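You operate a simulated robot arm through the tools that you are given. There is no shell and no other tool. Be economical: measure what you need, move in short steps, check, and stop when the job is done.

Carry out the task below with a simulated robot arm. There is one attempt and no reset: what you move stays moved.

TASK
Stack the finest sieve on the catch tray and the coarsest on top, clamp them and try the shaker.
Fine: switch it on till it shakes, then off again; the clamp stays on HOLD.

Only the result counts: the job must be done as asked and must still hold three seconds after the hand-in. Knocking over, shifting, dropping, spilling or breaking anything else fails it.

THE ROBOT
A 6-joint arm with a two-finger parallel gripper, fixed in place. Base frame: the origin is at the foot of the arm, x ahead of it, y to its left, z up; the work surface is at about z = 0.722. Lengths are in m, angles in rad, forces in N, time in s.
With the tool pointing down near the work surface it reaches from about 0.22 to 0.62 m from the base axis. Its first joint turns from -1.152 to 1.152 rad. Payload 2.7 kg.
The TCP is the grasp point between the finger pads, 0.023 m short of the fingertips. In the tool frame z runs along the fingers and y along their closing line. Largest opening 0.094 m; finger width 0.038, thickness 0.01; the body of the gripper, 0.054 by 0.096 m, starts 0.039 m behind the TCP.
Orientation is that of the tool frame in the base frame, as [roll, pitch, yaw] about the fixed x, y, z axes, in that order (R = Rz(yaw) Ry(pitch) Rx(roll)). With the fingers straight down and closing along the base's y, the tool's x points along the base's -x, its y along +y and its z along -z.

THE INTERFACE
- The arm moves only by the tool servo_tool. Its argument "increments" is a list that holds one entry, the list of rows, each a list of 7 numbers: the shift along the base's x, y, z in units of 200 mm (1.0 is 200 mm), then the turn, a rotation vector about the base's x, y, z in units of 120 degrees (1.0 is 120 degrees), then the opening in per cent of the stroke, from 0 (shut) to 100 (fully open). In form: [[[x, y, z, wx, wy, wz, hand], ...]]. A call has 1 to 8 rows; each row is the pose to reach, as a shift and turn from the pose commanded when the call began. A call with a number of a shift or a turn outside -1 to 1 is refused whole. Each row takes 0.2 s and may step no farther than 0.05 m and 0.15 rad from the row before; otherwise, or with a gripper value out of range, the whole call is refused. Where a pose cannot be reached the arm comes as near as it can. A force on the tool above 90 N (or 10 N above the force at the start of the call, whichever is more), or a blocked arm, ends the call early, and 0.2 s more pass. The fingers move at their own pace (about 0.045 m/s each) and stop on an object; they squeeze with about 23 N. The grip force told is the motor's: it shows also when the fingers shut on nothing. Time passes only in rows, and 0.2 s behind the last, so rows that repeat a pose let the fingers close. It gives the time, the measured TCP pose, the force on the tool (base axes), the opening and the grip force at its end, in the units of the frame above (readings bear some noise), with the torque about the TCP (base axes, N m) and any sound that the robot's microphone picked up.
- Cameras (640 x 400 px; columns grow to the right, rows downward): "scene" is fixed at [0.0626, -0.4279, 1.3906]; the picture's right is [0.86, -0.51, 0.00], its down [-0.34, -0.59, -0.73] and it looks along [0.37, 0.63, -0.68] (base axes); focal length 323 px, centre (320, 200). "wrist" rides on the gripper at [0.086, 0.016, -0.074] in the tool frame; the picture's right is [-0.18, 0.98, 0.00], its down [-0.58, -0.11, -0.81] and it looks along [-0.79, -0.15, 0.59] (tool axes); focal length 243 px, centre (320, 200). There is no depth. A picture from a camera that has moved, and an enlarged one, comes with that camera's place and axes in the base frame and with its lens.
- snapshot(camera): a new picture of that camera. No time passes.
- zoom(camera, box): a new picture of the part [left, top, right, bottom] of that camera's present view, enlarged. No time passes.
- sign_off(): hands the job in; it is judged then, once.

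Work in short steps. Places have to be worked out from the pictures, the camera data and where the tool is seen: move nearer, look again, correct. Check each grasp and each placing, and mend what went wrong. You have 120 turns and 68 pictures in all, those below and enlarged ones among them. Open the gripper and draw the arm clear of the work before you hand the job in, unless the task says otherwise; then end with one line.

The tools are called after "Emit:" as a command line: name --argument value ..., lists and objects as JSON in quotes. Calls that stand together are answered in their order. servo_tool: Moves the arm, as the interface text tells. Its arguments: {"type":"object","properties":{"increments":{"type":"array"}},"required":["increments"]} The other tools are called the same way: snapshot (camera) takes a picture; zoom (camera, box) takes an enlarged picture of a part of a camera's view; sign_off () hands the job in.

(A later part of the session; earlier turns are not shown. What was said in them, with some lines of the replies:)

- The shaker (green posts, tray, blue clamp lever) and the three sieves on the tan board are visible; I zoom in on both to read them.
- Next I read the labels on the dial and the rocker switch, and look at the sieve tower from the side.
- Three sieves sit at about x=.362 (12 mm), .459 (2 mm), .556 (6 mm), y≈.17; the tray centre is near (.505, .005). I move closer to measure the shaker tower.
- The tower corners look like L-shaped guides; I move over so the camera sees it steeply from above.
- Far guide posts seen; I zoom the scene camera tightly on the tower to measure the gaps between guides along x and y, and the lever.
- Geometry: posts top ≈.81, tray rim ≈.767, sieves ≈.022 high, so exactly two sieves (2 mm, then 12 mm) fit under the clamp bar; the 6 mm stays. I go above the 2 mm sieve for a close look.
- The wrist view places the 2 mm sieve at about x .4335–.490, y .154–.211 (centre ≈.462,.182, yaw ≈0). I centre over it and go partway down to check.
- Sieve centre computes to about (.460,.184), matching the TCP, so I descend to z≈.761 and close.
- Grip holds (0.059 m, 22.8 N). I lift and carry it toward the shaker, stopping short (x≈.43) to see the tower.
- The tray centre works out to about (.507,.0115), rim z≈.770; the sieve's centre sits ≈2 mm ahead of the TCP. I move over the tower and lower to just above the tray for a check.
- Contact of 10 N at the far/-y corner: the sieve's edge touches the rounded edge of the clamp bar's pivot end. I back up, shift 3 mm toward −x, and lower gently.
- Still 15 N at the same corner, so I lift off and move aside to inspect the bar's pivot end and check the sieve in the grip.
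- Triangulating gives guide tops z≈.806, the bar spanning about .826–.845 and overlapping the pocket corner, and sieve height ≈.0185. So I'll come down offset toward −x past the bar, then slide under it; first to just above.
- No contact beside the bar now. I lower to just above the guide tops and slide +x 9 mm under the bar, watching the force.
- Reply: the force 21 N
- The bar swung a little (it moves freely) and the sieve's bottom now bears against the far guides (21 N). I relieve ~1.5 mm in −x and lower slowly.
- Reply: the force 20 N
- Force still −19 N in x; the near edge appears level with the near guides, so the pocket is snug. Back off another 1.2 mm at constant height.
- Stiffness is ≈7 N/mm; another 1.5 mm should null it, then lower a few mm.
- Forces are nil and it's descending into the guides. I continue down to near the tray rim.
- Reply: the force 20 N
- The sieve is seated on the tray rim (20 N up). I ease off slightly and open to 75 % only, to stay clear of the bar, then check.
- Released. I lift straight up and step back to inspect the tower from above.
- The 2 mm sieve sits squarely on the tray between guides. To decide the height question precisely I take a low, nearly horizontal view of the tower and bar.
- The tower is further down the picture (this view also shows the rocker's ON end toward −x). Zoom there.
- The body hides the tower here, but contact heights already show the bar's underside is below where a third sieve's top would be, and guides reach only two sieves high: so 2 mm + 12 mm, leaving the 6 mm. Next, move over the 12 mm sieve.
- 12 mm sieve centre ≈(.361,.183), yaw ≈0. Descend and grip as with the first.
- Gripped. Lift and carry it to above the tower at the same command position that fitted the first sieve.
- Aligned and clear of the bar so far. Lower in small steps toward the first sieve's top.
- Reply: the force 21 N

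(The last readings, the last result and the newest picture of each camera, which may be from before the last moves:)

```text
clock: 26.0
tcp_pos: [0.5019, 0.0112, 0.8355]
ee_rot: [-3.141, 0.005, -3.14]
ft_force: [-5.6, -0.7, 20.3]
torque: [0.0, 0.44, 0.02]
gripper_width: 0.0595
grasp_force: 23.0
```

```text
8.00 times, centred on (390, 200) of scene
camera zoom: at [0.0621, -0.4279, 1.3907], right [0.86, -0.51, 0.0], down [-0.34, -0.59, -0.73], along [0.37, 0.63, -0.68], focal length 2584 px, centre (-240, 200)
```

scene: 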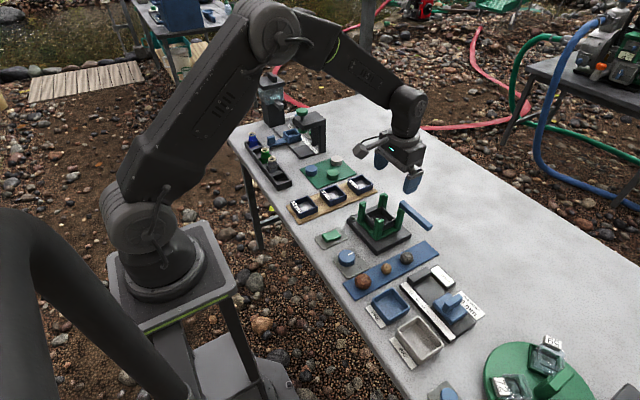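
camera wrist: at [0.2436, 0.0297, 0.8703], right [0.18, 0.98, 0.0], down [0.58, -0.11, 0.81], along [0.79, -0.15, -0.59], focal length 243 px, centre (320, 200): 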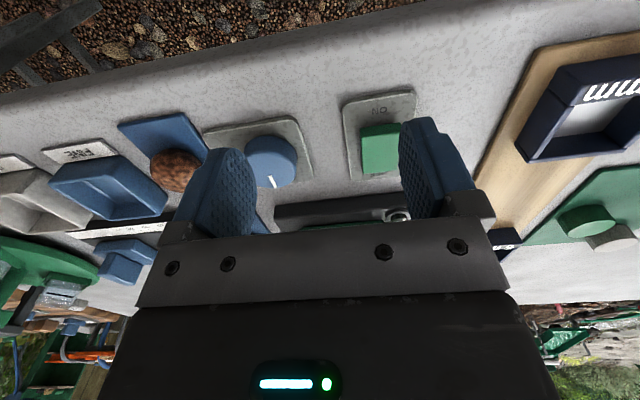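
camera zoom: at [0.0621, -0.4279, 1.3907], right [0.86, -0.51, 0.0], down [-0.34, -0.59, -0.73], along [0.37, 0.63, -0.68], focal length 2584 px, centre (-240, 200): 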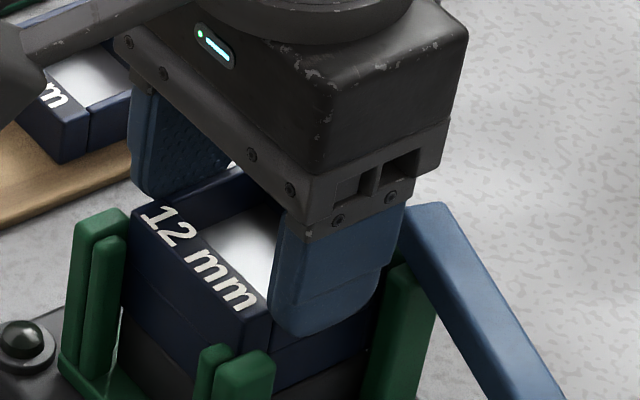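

Height bookkeeping (the first sieve had slipped up ~7 mm in the grip) puts the 12 mm sieve resting on the 2 mm sieve, top ≈.823, just under the bar. Ease off and release, then check from above.

Emit:
servo_tool --increments '[[[0, 0, 0.01, 0, 0, 0, 0], [0, 0, 0.01, 0, 0, 0, 73], [0, 0, 0.01, 0, 0, 0, 73], [0, 0, 0.01, 0, 0, 0, 73], [0, 0, 0.2, 0, 0, 0, 73], [0, 0, 0.4, 0, 0, 0, 73], [-0.2, 0, 0.4, 0, 0, 0, 73]]]'

Emit:
zoom --camera "wrist" --box '[200, 40, 440, 190]'

Emit:
zoom --camera "scene" --box '[345, 180, 425, 230]'

```text
clock: 27.6
tcp_pos: [0.4628, 0.0121, 0.913]
ee_rot: [-3.141, 0.0, 3.139]
ft_force: [0.3, -0.2, -0.9]
torque: [-0.02, 0.01, -0.01]
gripper_width: 0.0688
grasp_force: 0.1
```

```text
2.67 times, centred on (320, 115) of wrist
camera zoom: at [0.3747, 0.0295, 0.9867], right [0.18, 0.98, 0.0], down [0.58, -0.11, 0.81], along [0.79, -0.15, -0.59], focal length 647 px, centre (320, 427)
```

zoom: 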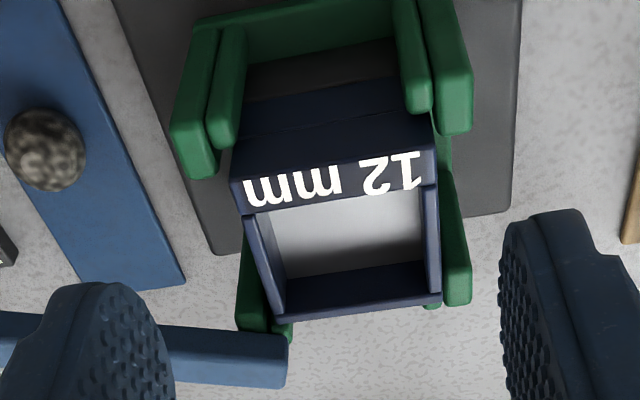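

```text
8.00 times, centred on (385, 205) of scene
camera zoom: at [0.0626, -0.4279, 1.3906], right [0.86, -0.51, 0.0], down [-0.34, -0.59, -0.73], along [0.37, 0.63, -0.68], focal length 2584 px, centre (-200, 160)
```

zoom: 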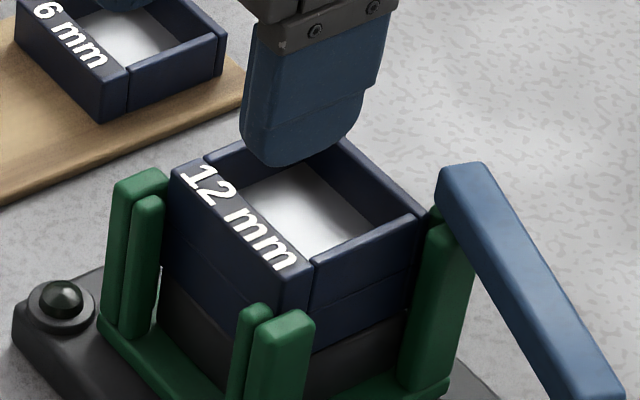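

Both sieves are squarely stacked, with the top right at the bar's underside. Now I close the fingers and go to the outer (+x) side of the bar's free end, to swing it clockwise over the stack.

Emit:
servo_tool --increments '[[[0.14, -0.15, 0, 0, 0, 0, 0], [0.28, -0.3, 0, 0, 0, 0, 0], [0.42, -0.46, 0, 0, 0, 0, 0], [0.567, -0.61, 0, 0, 0, 0, 0], [0.567, -0.61, -0.15, 0, 0, 0, 0], [0.567, -0.61, -0.285, 0, 0, 0, 0]]]'

Emit:
zoom --camera "scene" --box '[350, 170, 462, 240]'

```text
clock: 29.0
tcp_pos: [0.5751, -0.1098, 0.857]
ee_rot: [-3.141, -0.001, -3.14]
ft_force: [0.3, 0.0, 0.1]
torque: [-0.02, -0.02, 0.02]
gripper_width: 0.0
grasp_force: 23.5
```

```text
5.71 times, centred on (406, 205) of scene
camera zoom: at [0.0626, -0.4279, 1.3906], right [0.86, -0.51, 0.0], down [-0.34, -0.59, -0.73], along [0.37, 0.63, -0.68], focal length 1846 px, centre (-171, 171)
```

zoom: 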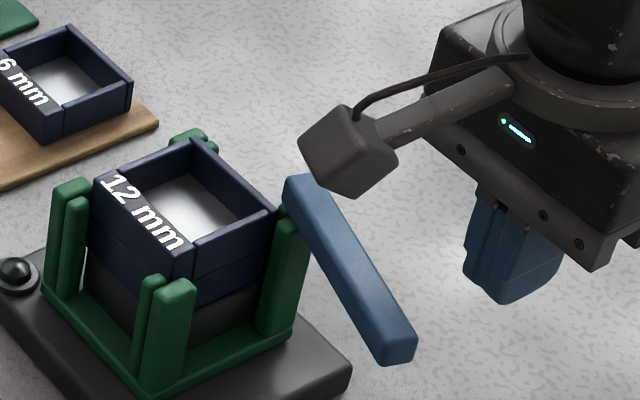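

Clear view: the bar points ≈18° off −y. I push it along an arc around its pivot (≈.5425, −.024) to about 80°, then look.

Emit:
servo_tool --increments '[[[-0.06, 0.03, 0, 0, 0, 0, 0], [-0.125, 0.065, 0, 0, 0, 0, 0], [-0.19, 0.075, 0, 0, 0, 0, 0], [-0.26, 0.088, 0, 0, 0, 0, 0], [-0.32, 0.12, 0, 0, 0, 0, 0], [-0.379, 0.154, 0, 0, 0, 0, 0], [-0.42, 0.21, 0, 0, 0, 0, 0], [-0.464, 0.27, 0, 0, 0, 0, 0]]]'

Emit:
zoom --camera "scene" --box '[340, 170, 452, 240]'

```text
clock: 30.8
tcp_pos: [0.4818, -0.0561, 0.8572]
ee_rot: [3.142, 0.002, -3.14]
ft_force: [-0.7, -0.6, 0.2]
torque: [0.01, -0.01, 0.01]
gripper_width: 0.0
grasp_force: 22.5
```

```text
5.71 times, centred on (396, 205) of scene
camera zoom: at [0.0626, -0.4279, 1.3906], right [0.86, -0.51, 0.0], down [-0.34, -0.59, -0.73], along [0.37, 0.63, -0.68], focal length 1846 px, centre (-114, 171)
```

zoom: 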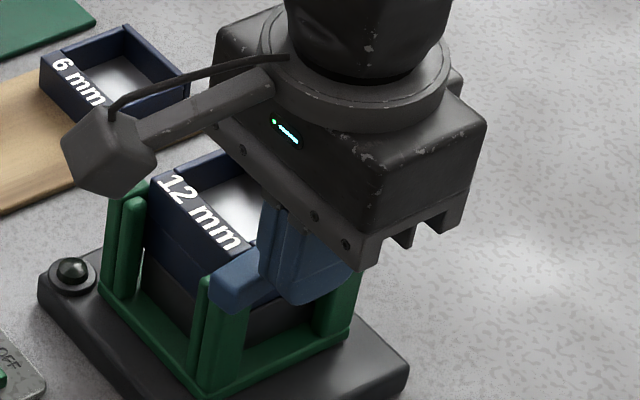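

The bar now lies along −x beside the stack, low force. I push on gently a little and watch whether it passes over the 12 mm sieve's rim.

Emit:
servo_tool --increments '[[[-0.012, 0.035, 0, 0, 0, 0, 0], [-0.025, 0.07, 0, 0, 0, 0, 0]]]'

Emit:
zoom --camera "scene" --box '[345, 185, 425, 235]'

```text
clock: 31.4
tcp_pos: [0.4775, -0.0421, 0.8567]
ee_rot: [-3.141, 0.001, 3.141]
ft_force: [-0.5, 0.8, -0.1]
torque: [0.03, 0.01, 0.0]
gripper_width: 0.0
grasp_force: 23.3
```

```text
8.00 times, centred on (385, 210) of scene
camera zoom: at [0.0626, -0.4279, 1.3906], right [0.86, -0.51, 0.0], down [-0.34, -0.59, -0.73], along [0.37, 0.63, -0.68], focal length 2584 px, centre (-200, 120)
```

zoom: 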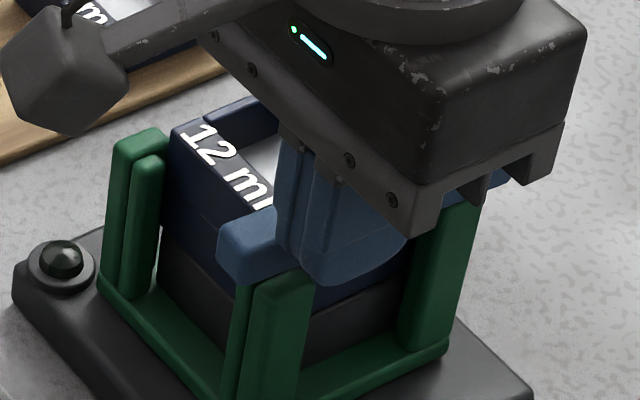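

The bar glides over the sieve's rim with almost no force. Continue the arc toward the diagonal.

Emit:
servo_tool --increments '[[[-0.015, 0.045, 0, 0, 0, 0, 0], [-0.022, 0.088, 0, 0, 0, 0, 0], [-0.02, 0.13, 0, 0, 0, 0, 0], [-0.014, 0.175, 0, 0, 0, 0, 0]]]'

Emit:
zoom --camera "scene" --box '[345, 185, 425, 235]'

```text
clock: 32.4
tcp_pos: [0.476, -0.0069, 0.8555]
ee_rot: [3.141, 0.0, -3.142]
ft_force: [0.7, -0.9, 0.4]
torque: [0.0, 0.03, 0.05]
gripper_width: 0.0
grasp_force: 22.9
```

```text
8.00 times, centred on (385, 210) of scene
camera zoom: at [0.0626, -0.4279, 1.3906], right [0.86, -0.51, 0.0], down [-0.34, -0.59, -0.73], along [0.37, 0.63, -0.68], focal length 2584 px, centre (-200, 120)
```

zoom: 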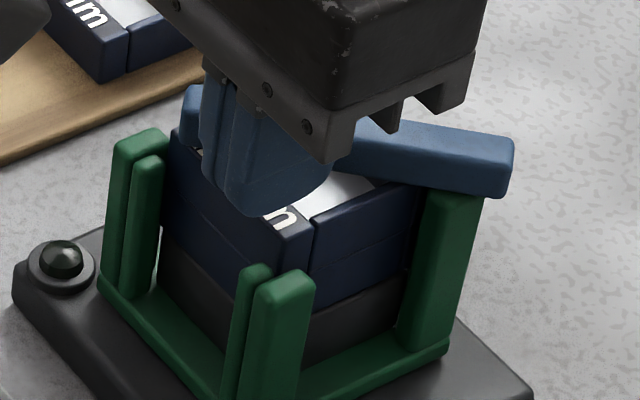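

The bar is now diagonal across the stack, no stop felt yet. I nudge slightly further to find the end stop, watching force.

Emit:
servo_tool --increments '[[[0.0025, 0.03, 0, 0, 0, 0, 0], [0.01, 0.06, 0, 0, 0, 0, 0], [0.02, 0.086, 0, 0, 0, 0, 0]]]'

```text
clock: 33.2
tcp_pos: [0.4769, 0.0061, 0.857]
ee_rot: [-3.139, -0.005, 3.137]
ft_force: [-13.0, -27.7, 6.7]
torque: [-0.42, 0.13, -0.41]
gripper_width: 0.0
grasp_force: 23.5
```

End stop reached (30 N against the push), so the bar is at its HOLD end. I back off, lift, and check.

Emit:
servo_tool --increments '[[[-0.02, -0.06, 0, 0, 0, 0, 0], [-0.05, -0.1, 0.03, 0, 0, 0, 0], [-0.1, -0.1, 0.25, 0, 0, 0, 0], [-0.3, -0.1, 0.3, 0, 0, 0, 0], [-0.5, -0.1, 0.3, 0, 0, 0, 0]]]'

Emit:
zoom --camera "scene" --box '[310, 180, 438, 260]'

Emit:
snapshot --camera "wrist"

```text
clock: 34.4
tcp_pos: [0.3766, -0.0105, 0.9158]
ee_rot: [-3.141, 0.0, -3.14]
ft_force: [0.6, 0.0, -0.2]
torque: [0.01, -0.01, 0.03]
gripper_width: 0.0
grasp_force: 23.0
```

```text
5.00 times, centred on (374, 220) of scene
camera zoom: at [0.0626, -0.4279, 1.3906], right [0.86, -0.51, 0.0], down [-0.34, -0.59, -0.73], along [0.37, 0.63, -0.68], focal length 1615 px, centre (50, 100)
```

zoom: 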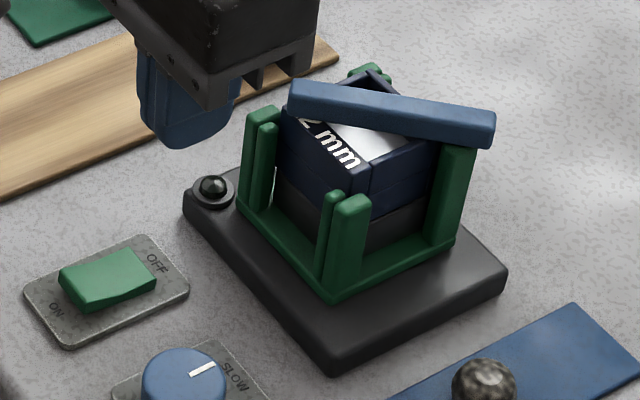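

```text
19 pictures are left
camera wrist: at [0.2902, 0.0074, 0.9886], right [0.18, 0.98, 0.0], down [0.58, -0.11, 0.81], along [0.79, -0.15, -0.59], focal length 243 px, centre (320, 200)
```

wrist: 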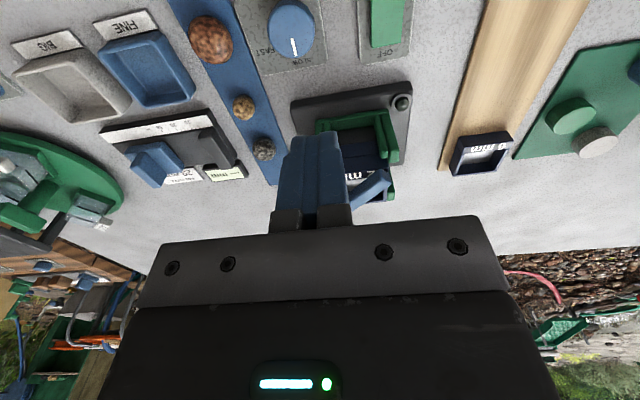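

Clamped over the stack at its stop. Next the rocker: it spans about x .352–.394, y .037–.062, ON end at −x. I position the closed fingertips above the ON end, offset to −x.

Emit:
servo_tool --increments '[[[-0.05, 0.1, -0.15, 0, 0, 0, 0], [-0.1, 0.2, -0.3, 0, 0, 0, 0], [-0.153, 0.3, -0.45, 0, 0, 0, 0], [-0.153, 0.3, -0.6, 0, 0, 0, 0]]]'

Emit:
zoom --camera "scene" --box '[290, 205, 386, 265]'

```text
clock: 35.4
tcp_pos: [0.3454, 0.0507, 0.794]
ee_rot: [3.141, 0.001, -3.142]
ft_force: [0.2, 0.5, -0.5]
torque: [0.01, 0.01, -0.02]
gripper_width: 0.0
grasp_force: 23.0
```

```text
6.67 times, centred on (338, 235) of scene
camera zoom: at [0.0626, -0.4278, 1.3906], right [0.86, -0.51, 0.0], down [-0.34, -0.59, -0.73], along [0.37, 0.63, -0.68], focal length 2153 px, centre (200, -33)
```

zoom: 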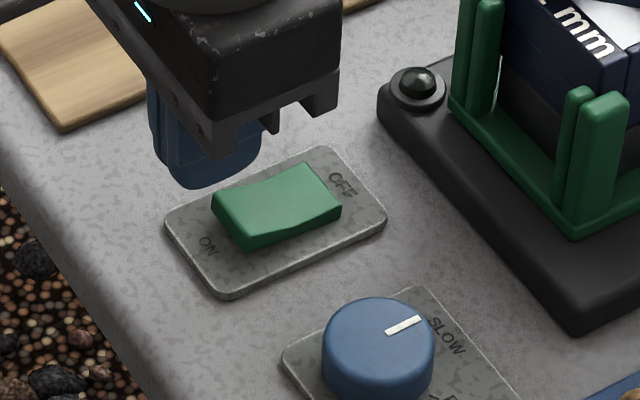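

The tips are lined up with the ON end. Lower in small steps until it rocks.

Emit:
servo_tool --increments '[[[0, 0, -0.08, 0, 0, 0, 0], [0, 0, -0.13, 0, 0, 0, 0], [0, 0, -0.15, 0, 0, 0, 0], [0, 0, -0.165, 0, 0, 0, 0]]]'

```text
clock: 36.4
tcp_pos: [0.3465, 0.0507, 0.7636]
ee_rot: [3.142, 0.0, -3.14]
ft_force: [-0.5, 0.2, -0.5]
torque: [0.01, 0.01, 0.01]
gripper_width: 0.0001
grasp_force: 22.8
```

No contact yet at tip z≈.740; continue down by 1.5–2 mm steps.

Emit:
servo_tool --increments '[[[0, 0, -0.01, 0, 0, 0, 0], [0, 0, -0.02, 0, 0, 0, 0], [0, 0, -0.03, 0, 0, 0, 0], [0, 0, -0.04, 0, 0, 0, 0]]]'

Emit:
zoom --camera "scene" --box '[290, 205, 386, 265]'

```text
clock: 37.4
tcp_pos: [0.3469, 0.0502, 0.7579]
ee_rot: [3.141, 0.002, 3.142]
ft_force: [-19.1, -6.2, 67.5]
torque: [-0.18, -0.81, 0.2]
gripper_width: 0.0
grasp_force: 23.3
```

```text
6.67 times, centred on (338, 235) of scene
camera zoom: at [0.0614, -0.4281, 1.3906], right [0.86, -0.51, 0.0], down [-0.34, -0.59, -0.73], along [0.37, 0.63, -0.68], focal length 2153 px, centre (200, -33)
```

zoom: 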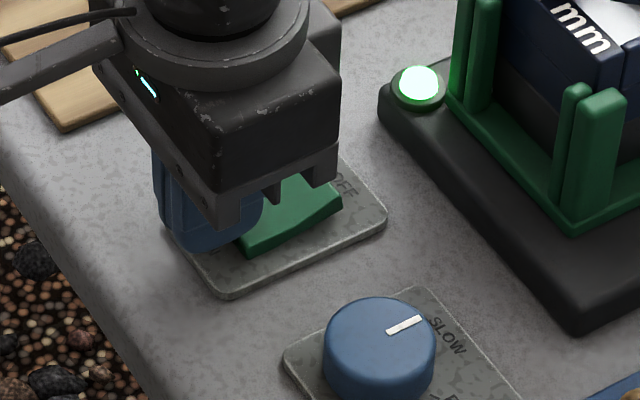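

The lamp lit green and the rocker is on; I lift off and listen/look that it shakes.

Emit:
servo_tool --increments '[[[0, 0, 0.03, 0, 0, 0, 0], [0, 0, 0.1, 0, 0, 0, 0], [0, 0, 0.2, 0, 0, 0, 0], [0, 0, 0.2, 0, 0, 0, 0], [0, 0, 0.2, 0, 0, 0, 0]]]'

Emit:
zoom --camera "scene" --box '[310, 175, 438, 255]'

```text
clock: 38.6
tcp_pos: [0.3472, 0.05, 0.7938]
ee_rot: [-3.141, -0.001, 3.14]
ft_force: [-1.1, 0.3, -0.7]
torque: [0.0, -0.01, 0.0]
gripper_width: 0.0
grasp_force: 23.0
```

```text
5.00 times, centred on (374, 215) of scene
camera zoom: at [0.0626, -0.4279, 1.3906], right [0.86, -0.51, 0.0], down [-0.34, -0.59, -0.73], along [0.37, 0.63, -0.68], focal length 1615 px, centre (50, 125)
```

zoom: 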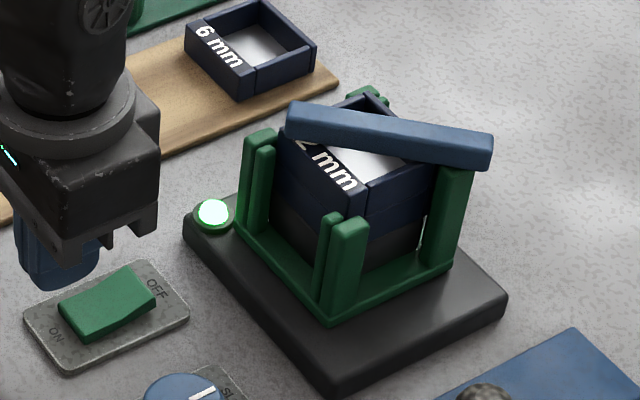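

Lamp is lit and the rocker stays on; I wait a second while raising clear and compare another picture for shaking.

Emit:
servo_tool --increments '[[[0, 0, 0.02, 0, 0, 0, 0], [0, 0, 0.02, 0, 0, 0, 0], [0, 0, 0.02, 0, 0, 0, 0], [0, 0, 0.02, 0, 0, 0, 0]]]'

Emit:
zoom --camera "scene" --box '[310, 175, 438, 255]'

```text
clock: 39.6
tcp_pos: [0.3475, 0.0505, 0.7993]
ee_rot: [-3.141, 0.001, -3.14]
ft_force: [0.1, 0.5, -1.0]
torque: [0.0, 0.03, 0.02]
gripper_width: 0.0
grasp_force: 22.7
```

```text
5.00 times, centred on (374, 215) of scene
camera zoom: at [0.0626, -0.4279, 1.3906], right [0.86, -0.51, 0.0], down [-0.34, -0.59, -0.73], along [0.37, 0.63, -0.68], focal length 1615 px, centre (50, 125)
```

zoom: 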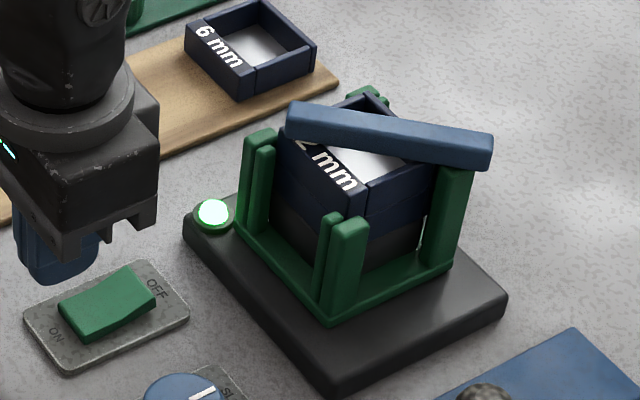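

Both pictures could be at the same phase; I take another after a different interval.

Emit:
servo_tool --increments '[[[0, 0, 0, 0, 0, 0, 0]]]'

Emit:
zoom --camera "scene" --box '[310, 175, 438, 255]'

```text
clock: 40.0
tcp_pos: [0.3476, 0.05, 0.7997]
ee_rot: [-3.14, 0.0, 3.141]
ft_force: [0.5, -0.6, 0.4]
torque: [0.01, -0.02, 0.0]
gripper_width: 0.0
grasp_force: 22.8
```

```text
5.00 times, centred on (374, 215) of scene
camera zoom: at [0.0626, -0.4279, 1.3906], right [0.86, -0.51, 0.0], down [-0.34, -0.59, -0.73], along [0.37, 0.63, -0.68], focal length 1615 px, centre (50, 125)
```

zoom: 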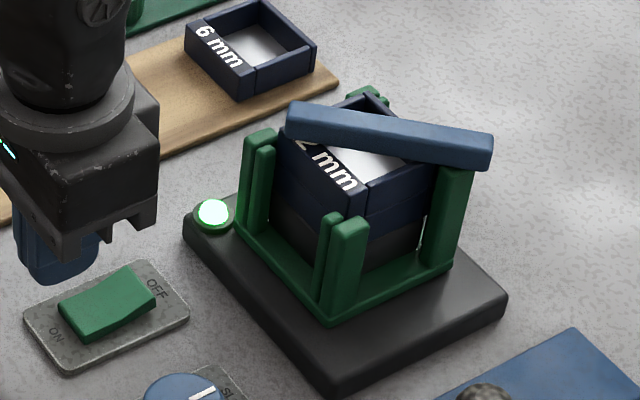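

The frame sits ~2 mm displaced from rest at 0.2 s multiples and the lamp is lit, so it is running (phase-aligned frames). Now move over the raised OFF end and press it.

Emit:
servo_tool --increments '[[[0.13, 0, 0, 0, 0, 0, 0], [0.262, 0, 0, 0, 0, 0, 0], [0.262, 0, -0.1, 0, 0, 0, 0], [0.262, 0, -0.16, 0, 0, 0, 0], [0.262, 0, -0.18, 0, 0, 0, 0], [0.262, 0, -0.19, 0, 0, 0, 0], [0.262, 0, -0.2, 0, 0, 0, 0]]]'

Emit:
zoom --camera "scene" --box '[290, 195, 402, 265]'

```text
clock: 41.6
tcp_pos: [0.401, 0.0506, 0.7584]
ee_rot: [3.141, 0.0, -3.141]
ft_force: [-0.6, -0.5, 2.6]
torque: [0.01, 0.07, 0.01]
gripper_width: 0.0001
grasp_force: 23.3
```

```text
5.71 times, centred on (346, 230) of scene
camera zoom: at [0.0626, -0.4279, 1.3906], right [0.86, -0.51, 0.0], down [-0.34, -0.59, -0.73], along [0.37, 0.63, -0.68], focal length 1846 px, centre (171, 29)
```

zoom: 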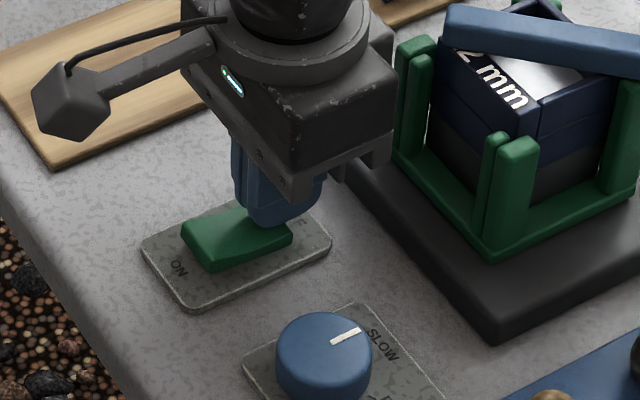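

Contact has started (2.6 N); press a couple of mm more, then lift and check the lamp.

Emit:
servo_tool --increments '[[[0, 0, -0.01, 0, 0, 0, 0], [0, 0, -0.02, 0, 0, 0, 0], [0, 0, -0.02, 0, 0, 0, 0]]]'

Emit:
servo_tool --increments '[[[0, 0, 0.05, 0, 0, 0, 0], [0, 0, 0.25, 0, 0, 0, 0], [-0.1, 0, 0.45, 0, 0, 0, 0], [-0.3, 0, 0.6, 0, 0, 0, 0], [-0.4, 0, 0.8, 0, 0, 0, 0]]]'

Emit:
zoom --camera "scene" --box '[310, 175, 438, 255]'

```text
clock: 42.4
tcp_pos: [0.4002, 0.0496, 0.7584]
ee_rot: [-3.141, -0.001, -3.141]
ft_force: [-20.3, -6.7, 72.1]
torque: [-0.09, 1.84, 0.11]
gripper_width: 0.0
grasp_force: 22.3
```

```text
clock: 43.6
tcp_pos: [0.3197, 0.0505, 0.916]
ee_rot: [-3.141, 0.002, 3.141]
ft_force: [0.0, -0.3, 0.2]
torque: [0.0, 0.01, -0.01]
gripper_width: 0.0
grasp_force: 23.5
```

```text
5.00 times, centred on (374, 215) of scene
camera zoom: at [0.0626, -0.4279, 1.3906], right [0.86, -0.51, 0.0], down [-0.34, -0.59, -0.73], along [0.37, 0.63, -0.68], focal length 1615 px, centre (50, 125)
```

zoom: 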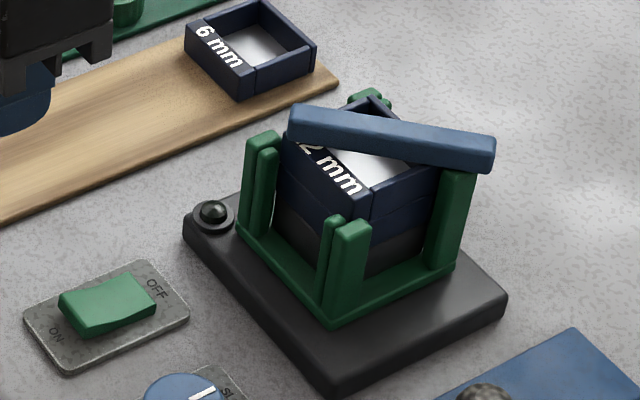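

Lamp off, rocker on OFF, frame back at rest (so it had been shaking), bar still at HOLD, stack intact. I open the gripper clear of the work and do a last overview.

Emit:
servo_tool --increments '[[[0, 0, 0.15, 0, 0, 0, 100], [0, 0, 0.3, 0, 0, 0, 100], [0, 0, 0.3, 0, 0, 0, 100], [0, 0, 0.3, 0, 0, 0, 100], [0, 0, 0.3, 0, 0, 0, 100]]]'

Emit:
snapshot --camera "scene"

```text
clock: 44.8
tcp_pos: [0.3211, 0.0491, 0.9751]
ee_rot: [3.14, -0.001, 3.141]
ft_force: [-0.2, -0.1, -0.7]
torque: [0.02, 0.0, 0.03]
gripper_width: 0.094
grasp_force: 0.0
```

```text
11 pictures are left
```

scene: 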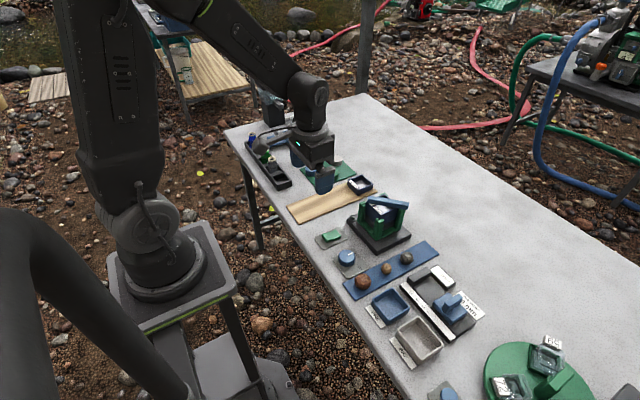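

Everything else is in place, the gripper is open and clear; I hand in.

Emit:
sign_off

```text
The job is handed in.
```

The 2 mm sieve is on the catch tray with the 12 mm sieve on top, the clamp bar is swung over them to its stop, which I took as HOLD because no label was visible, the shaker ran about 4 s and is off again, and the 6 mm sieve stays on its board because only two sieves fit under the bar.
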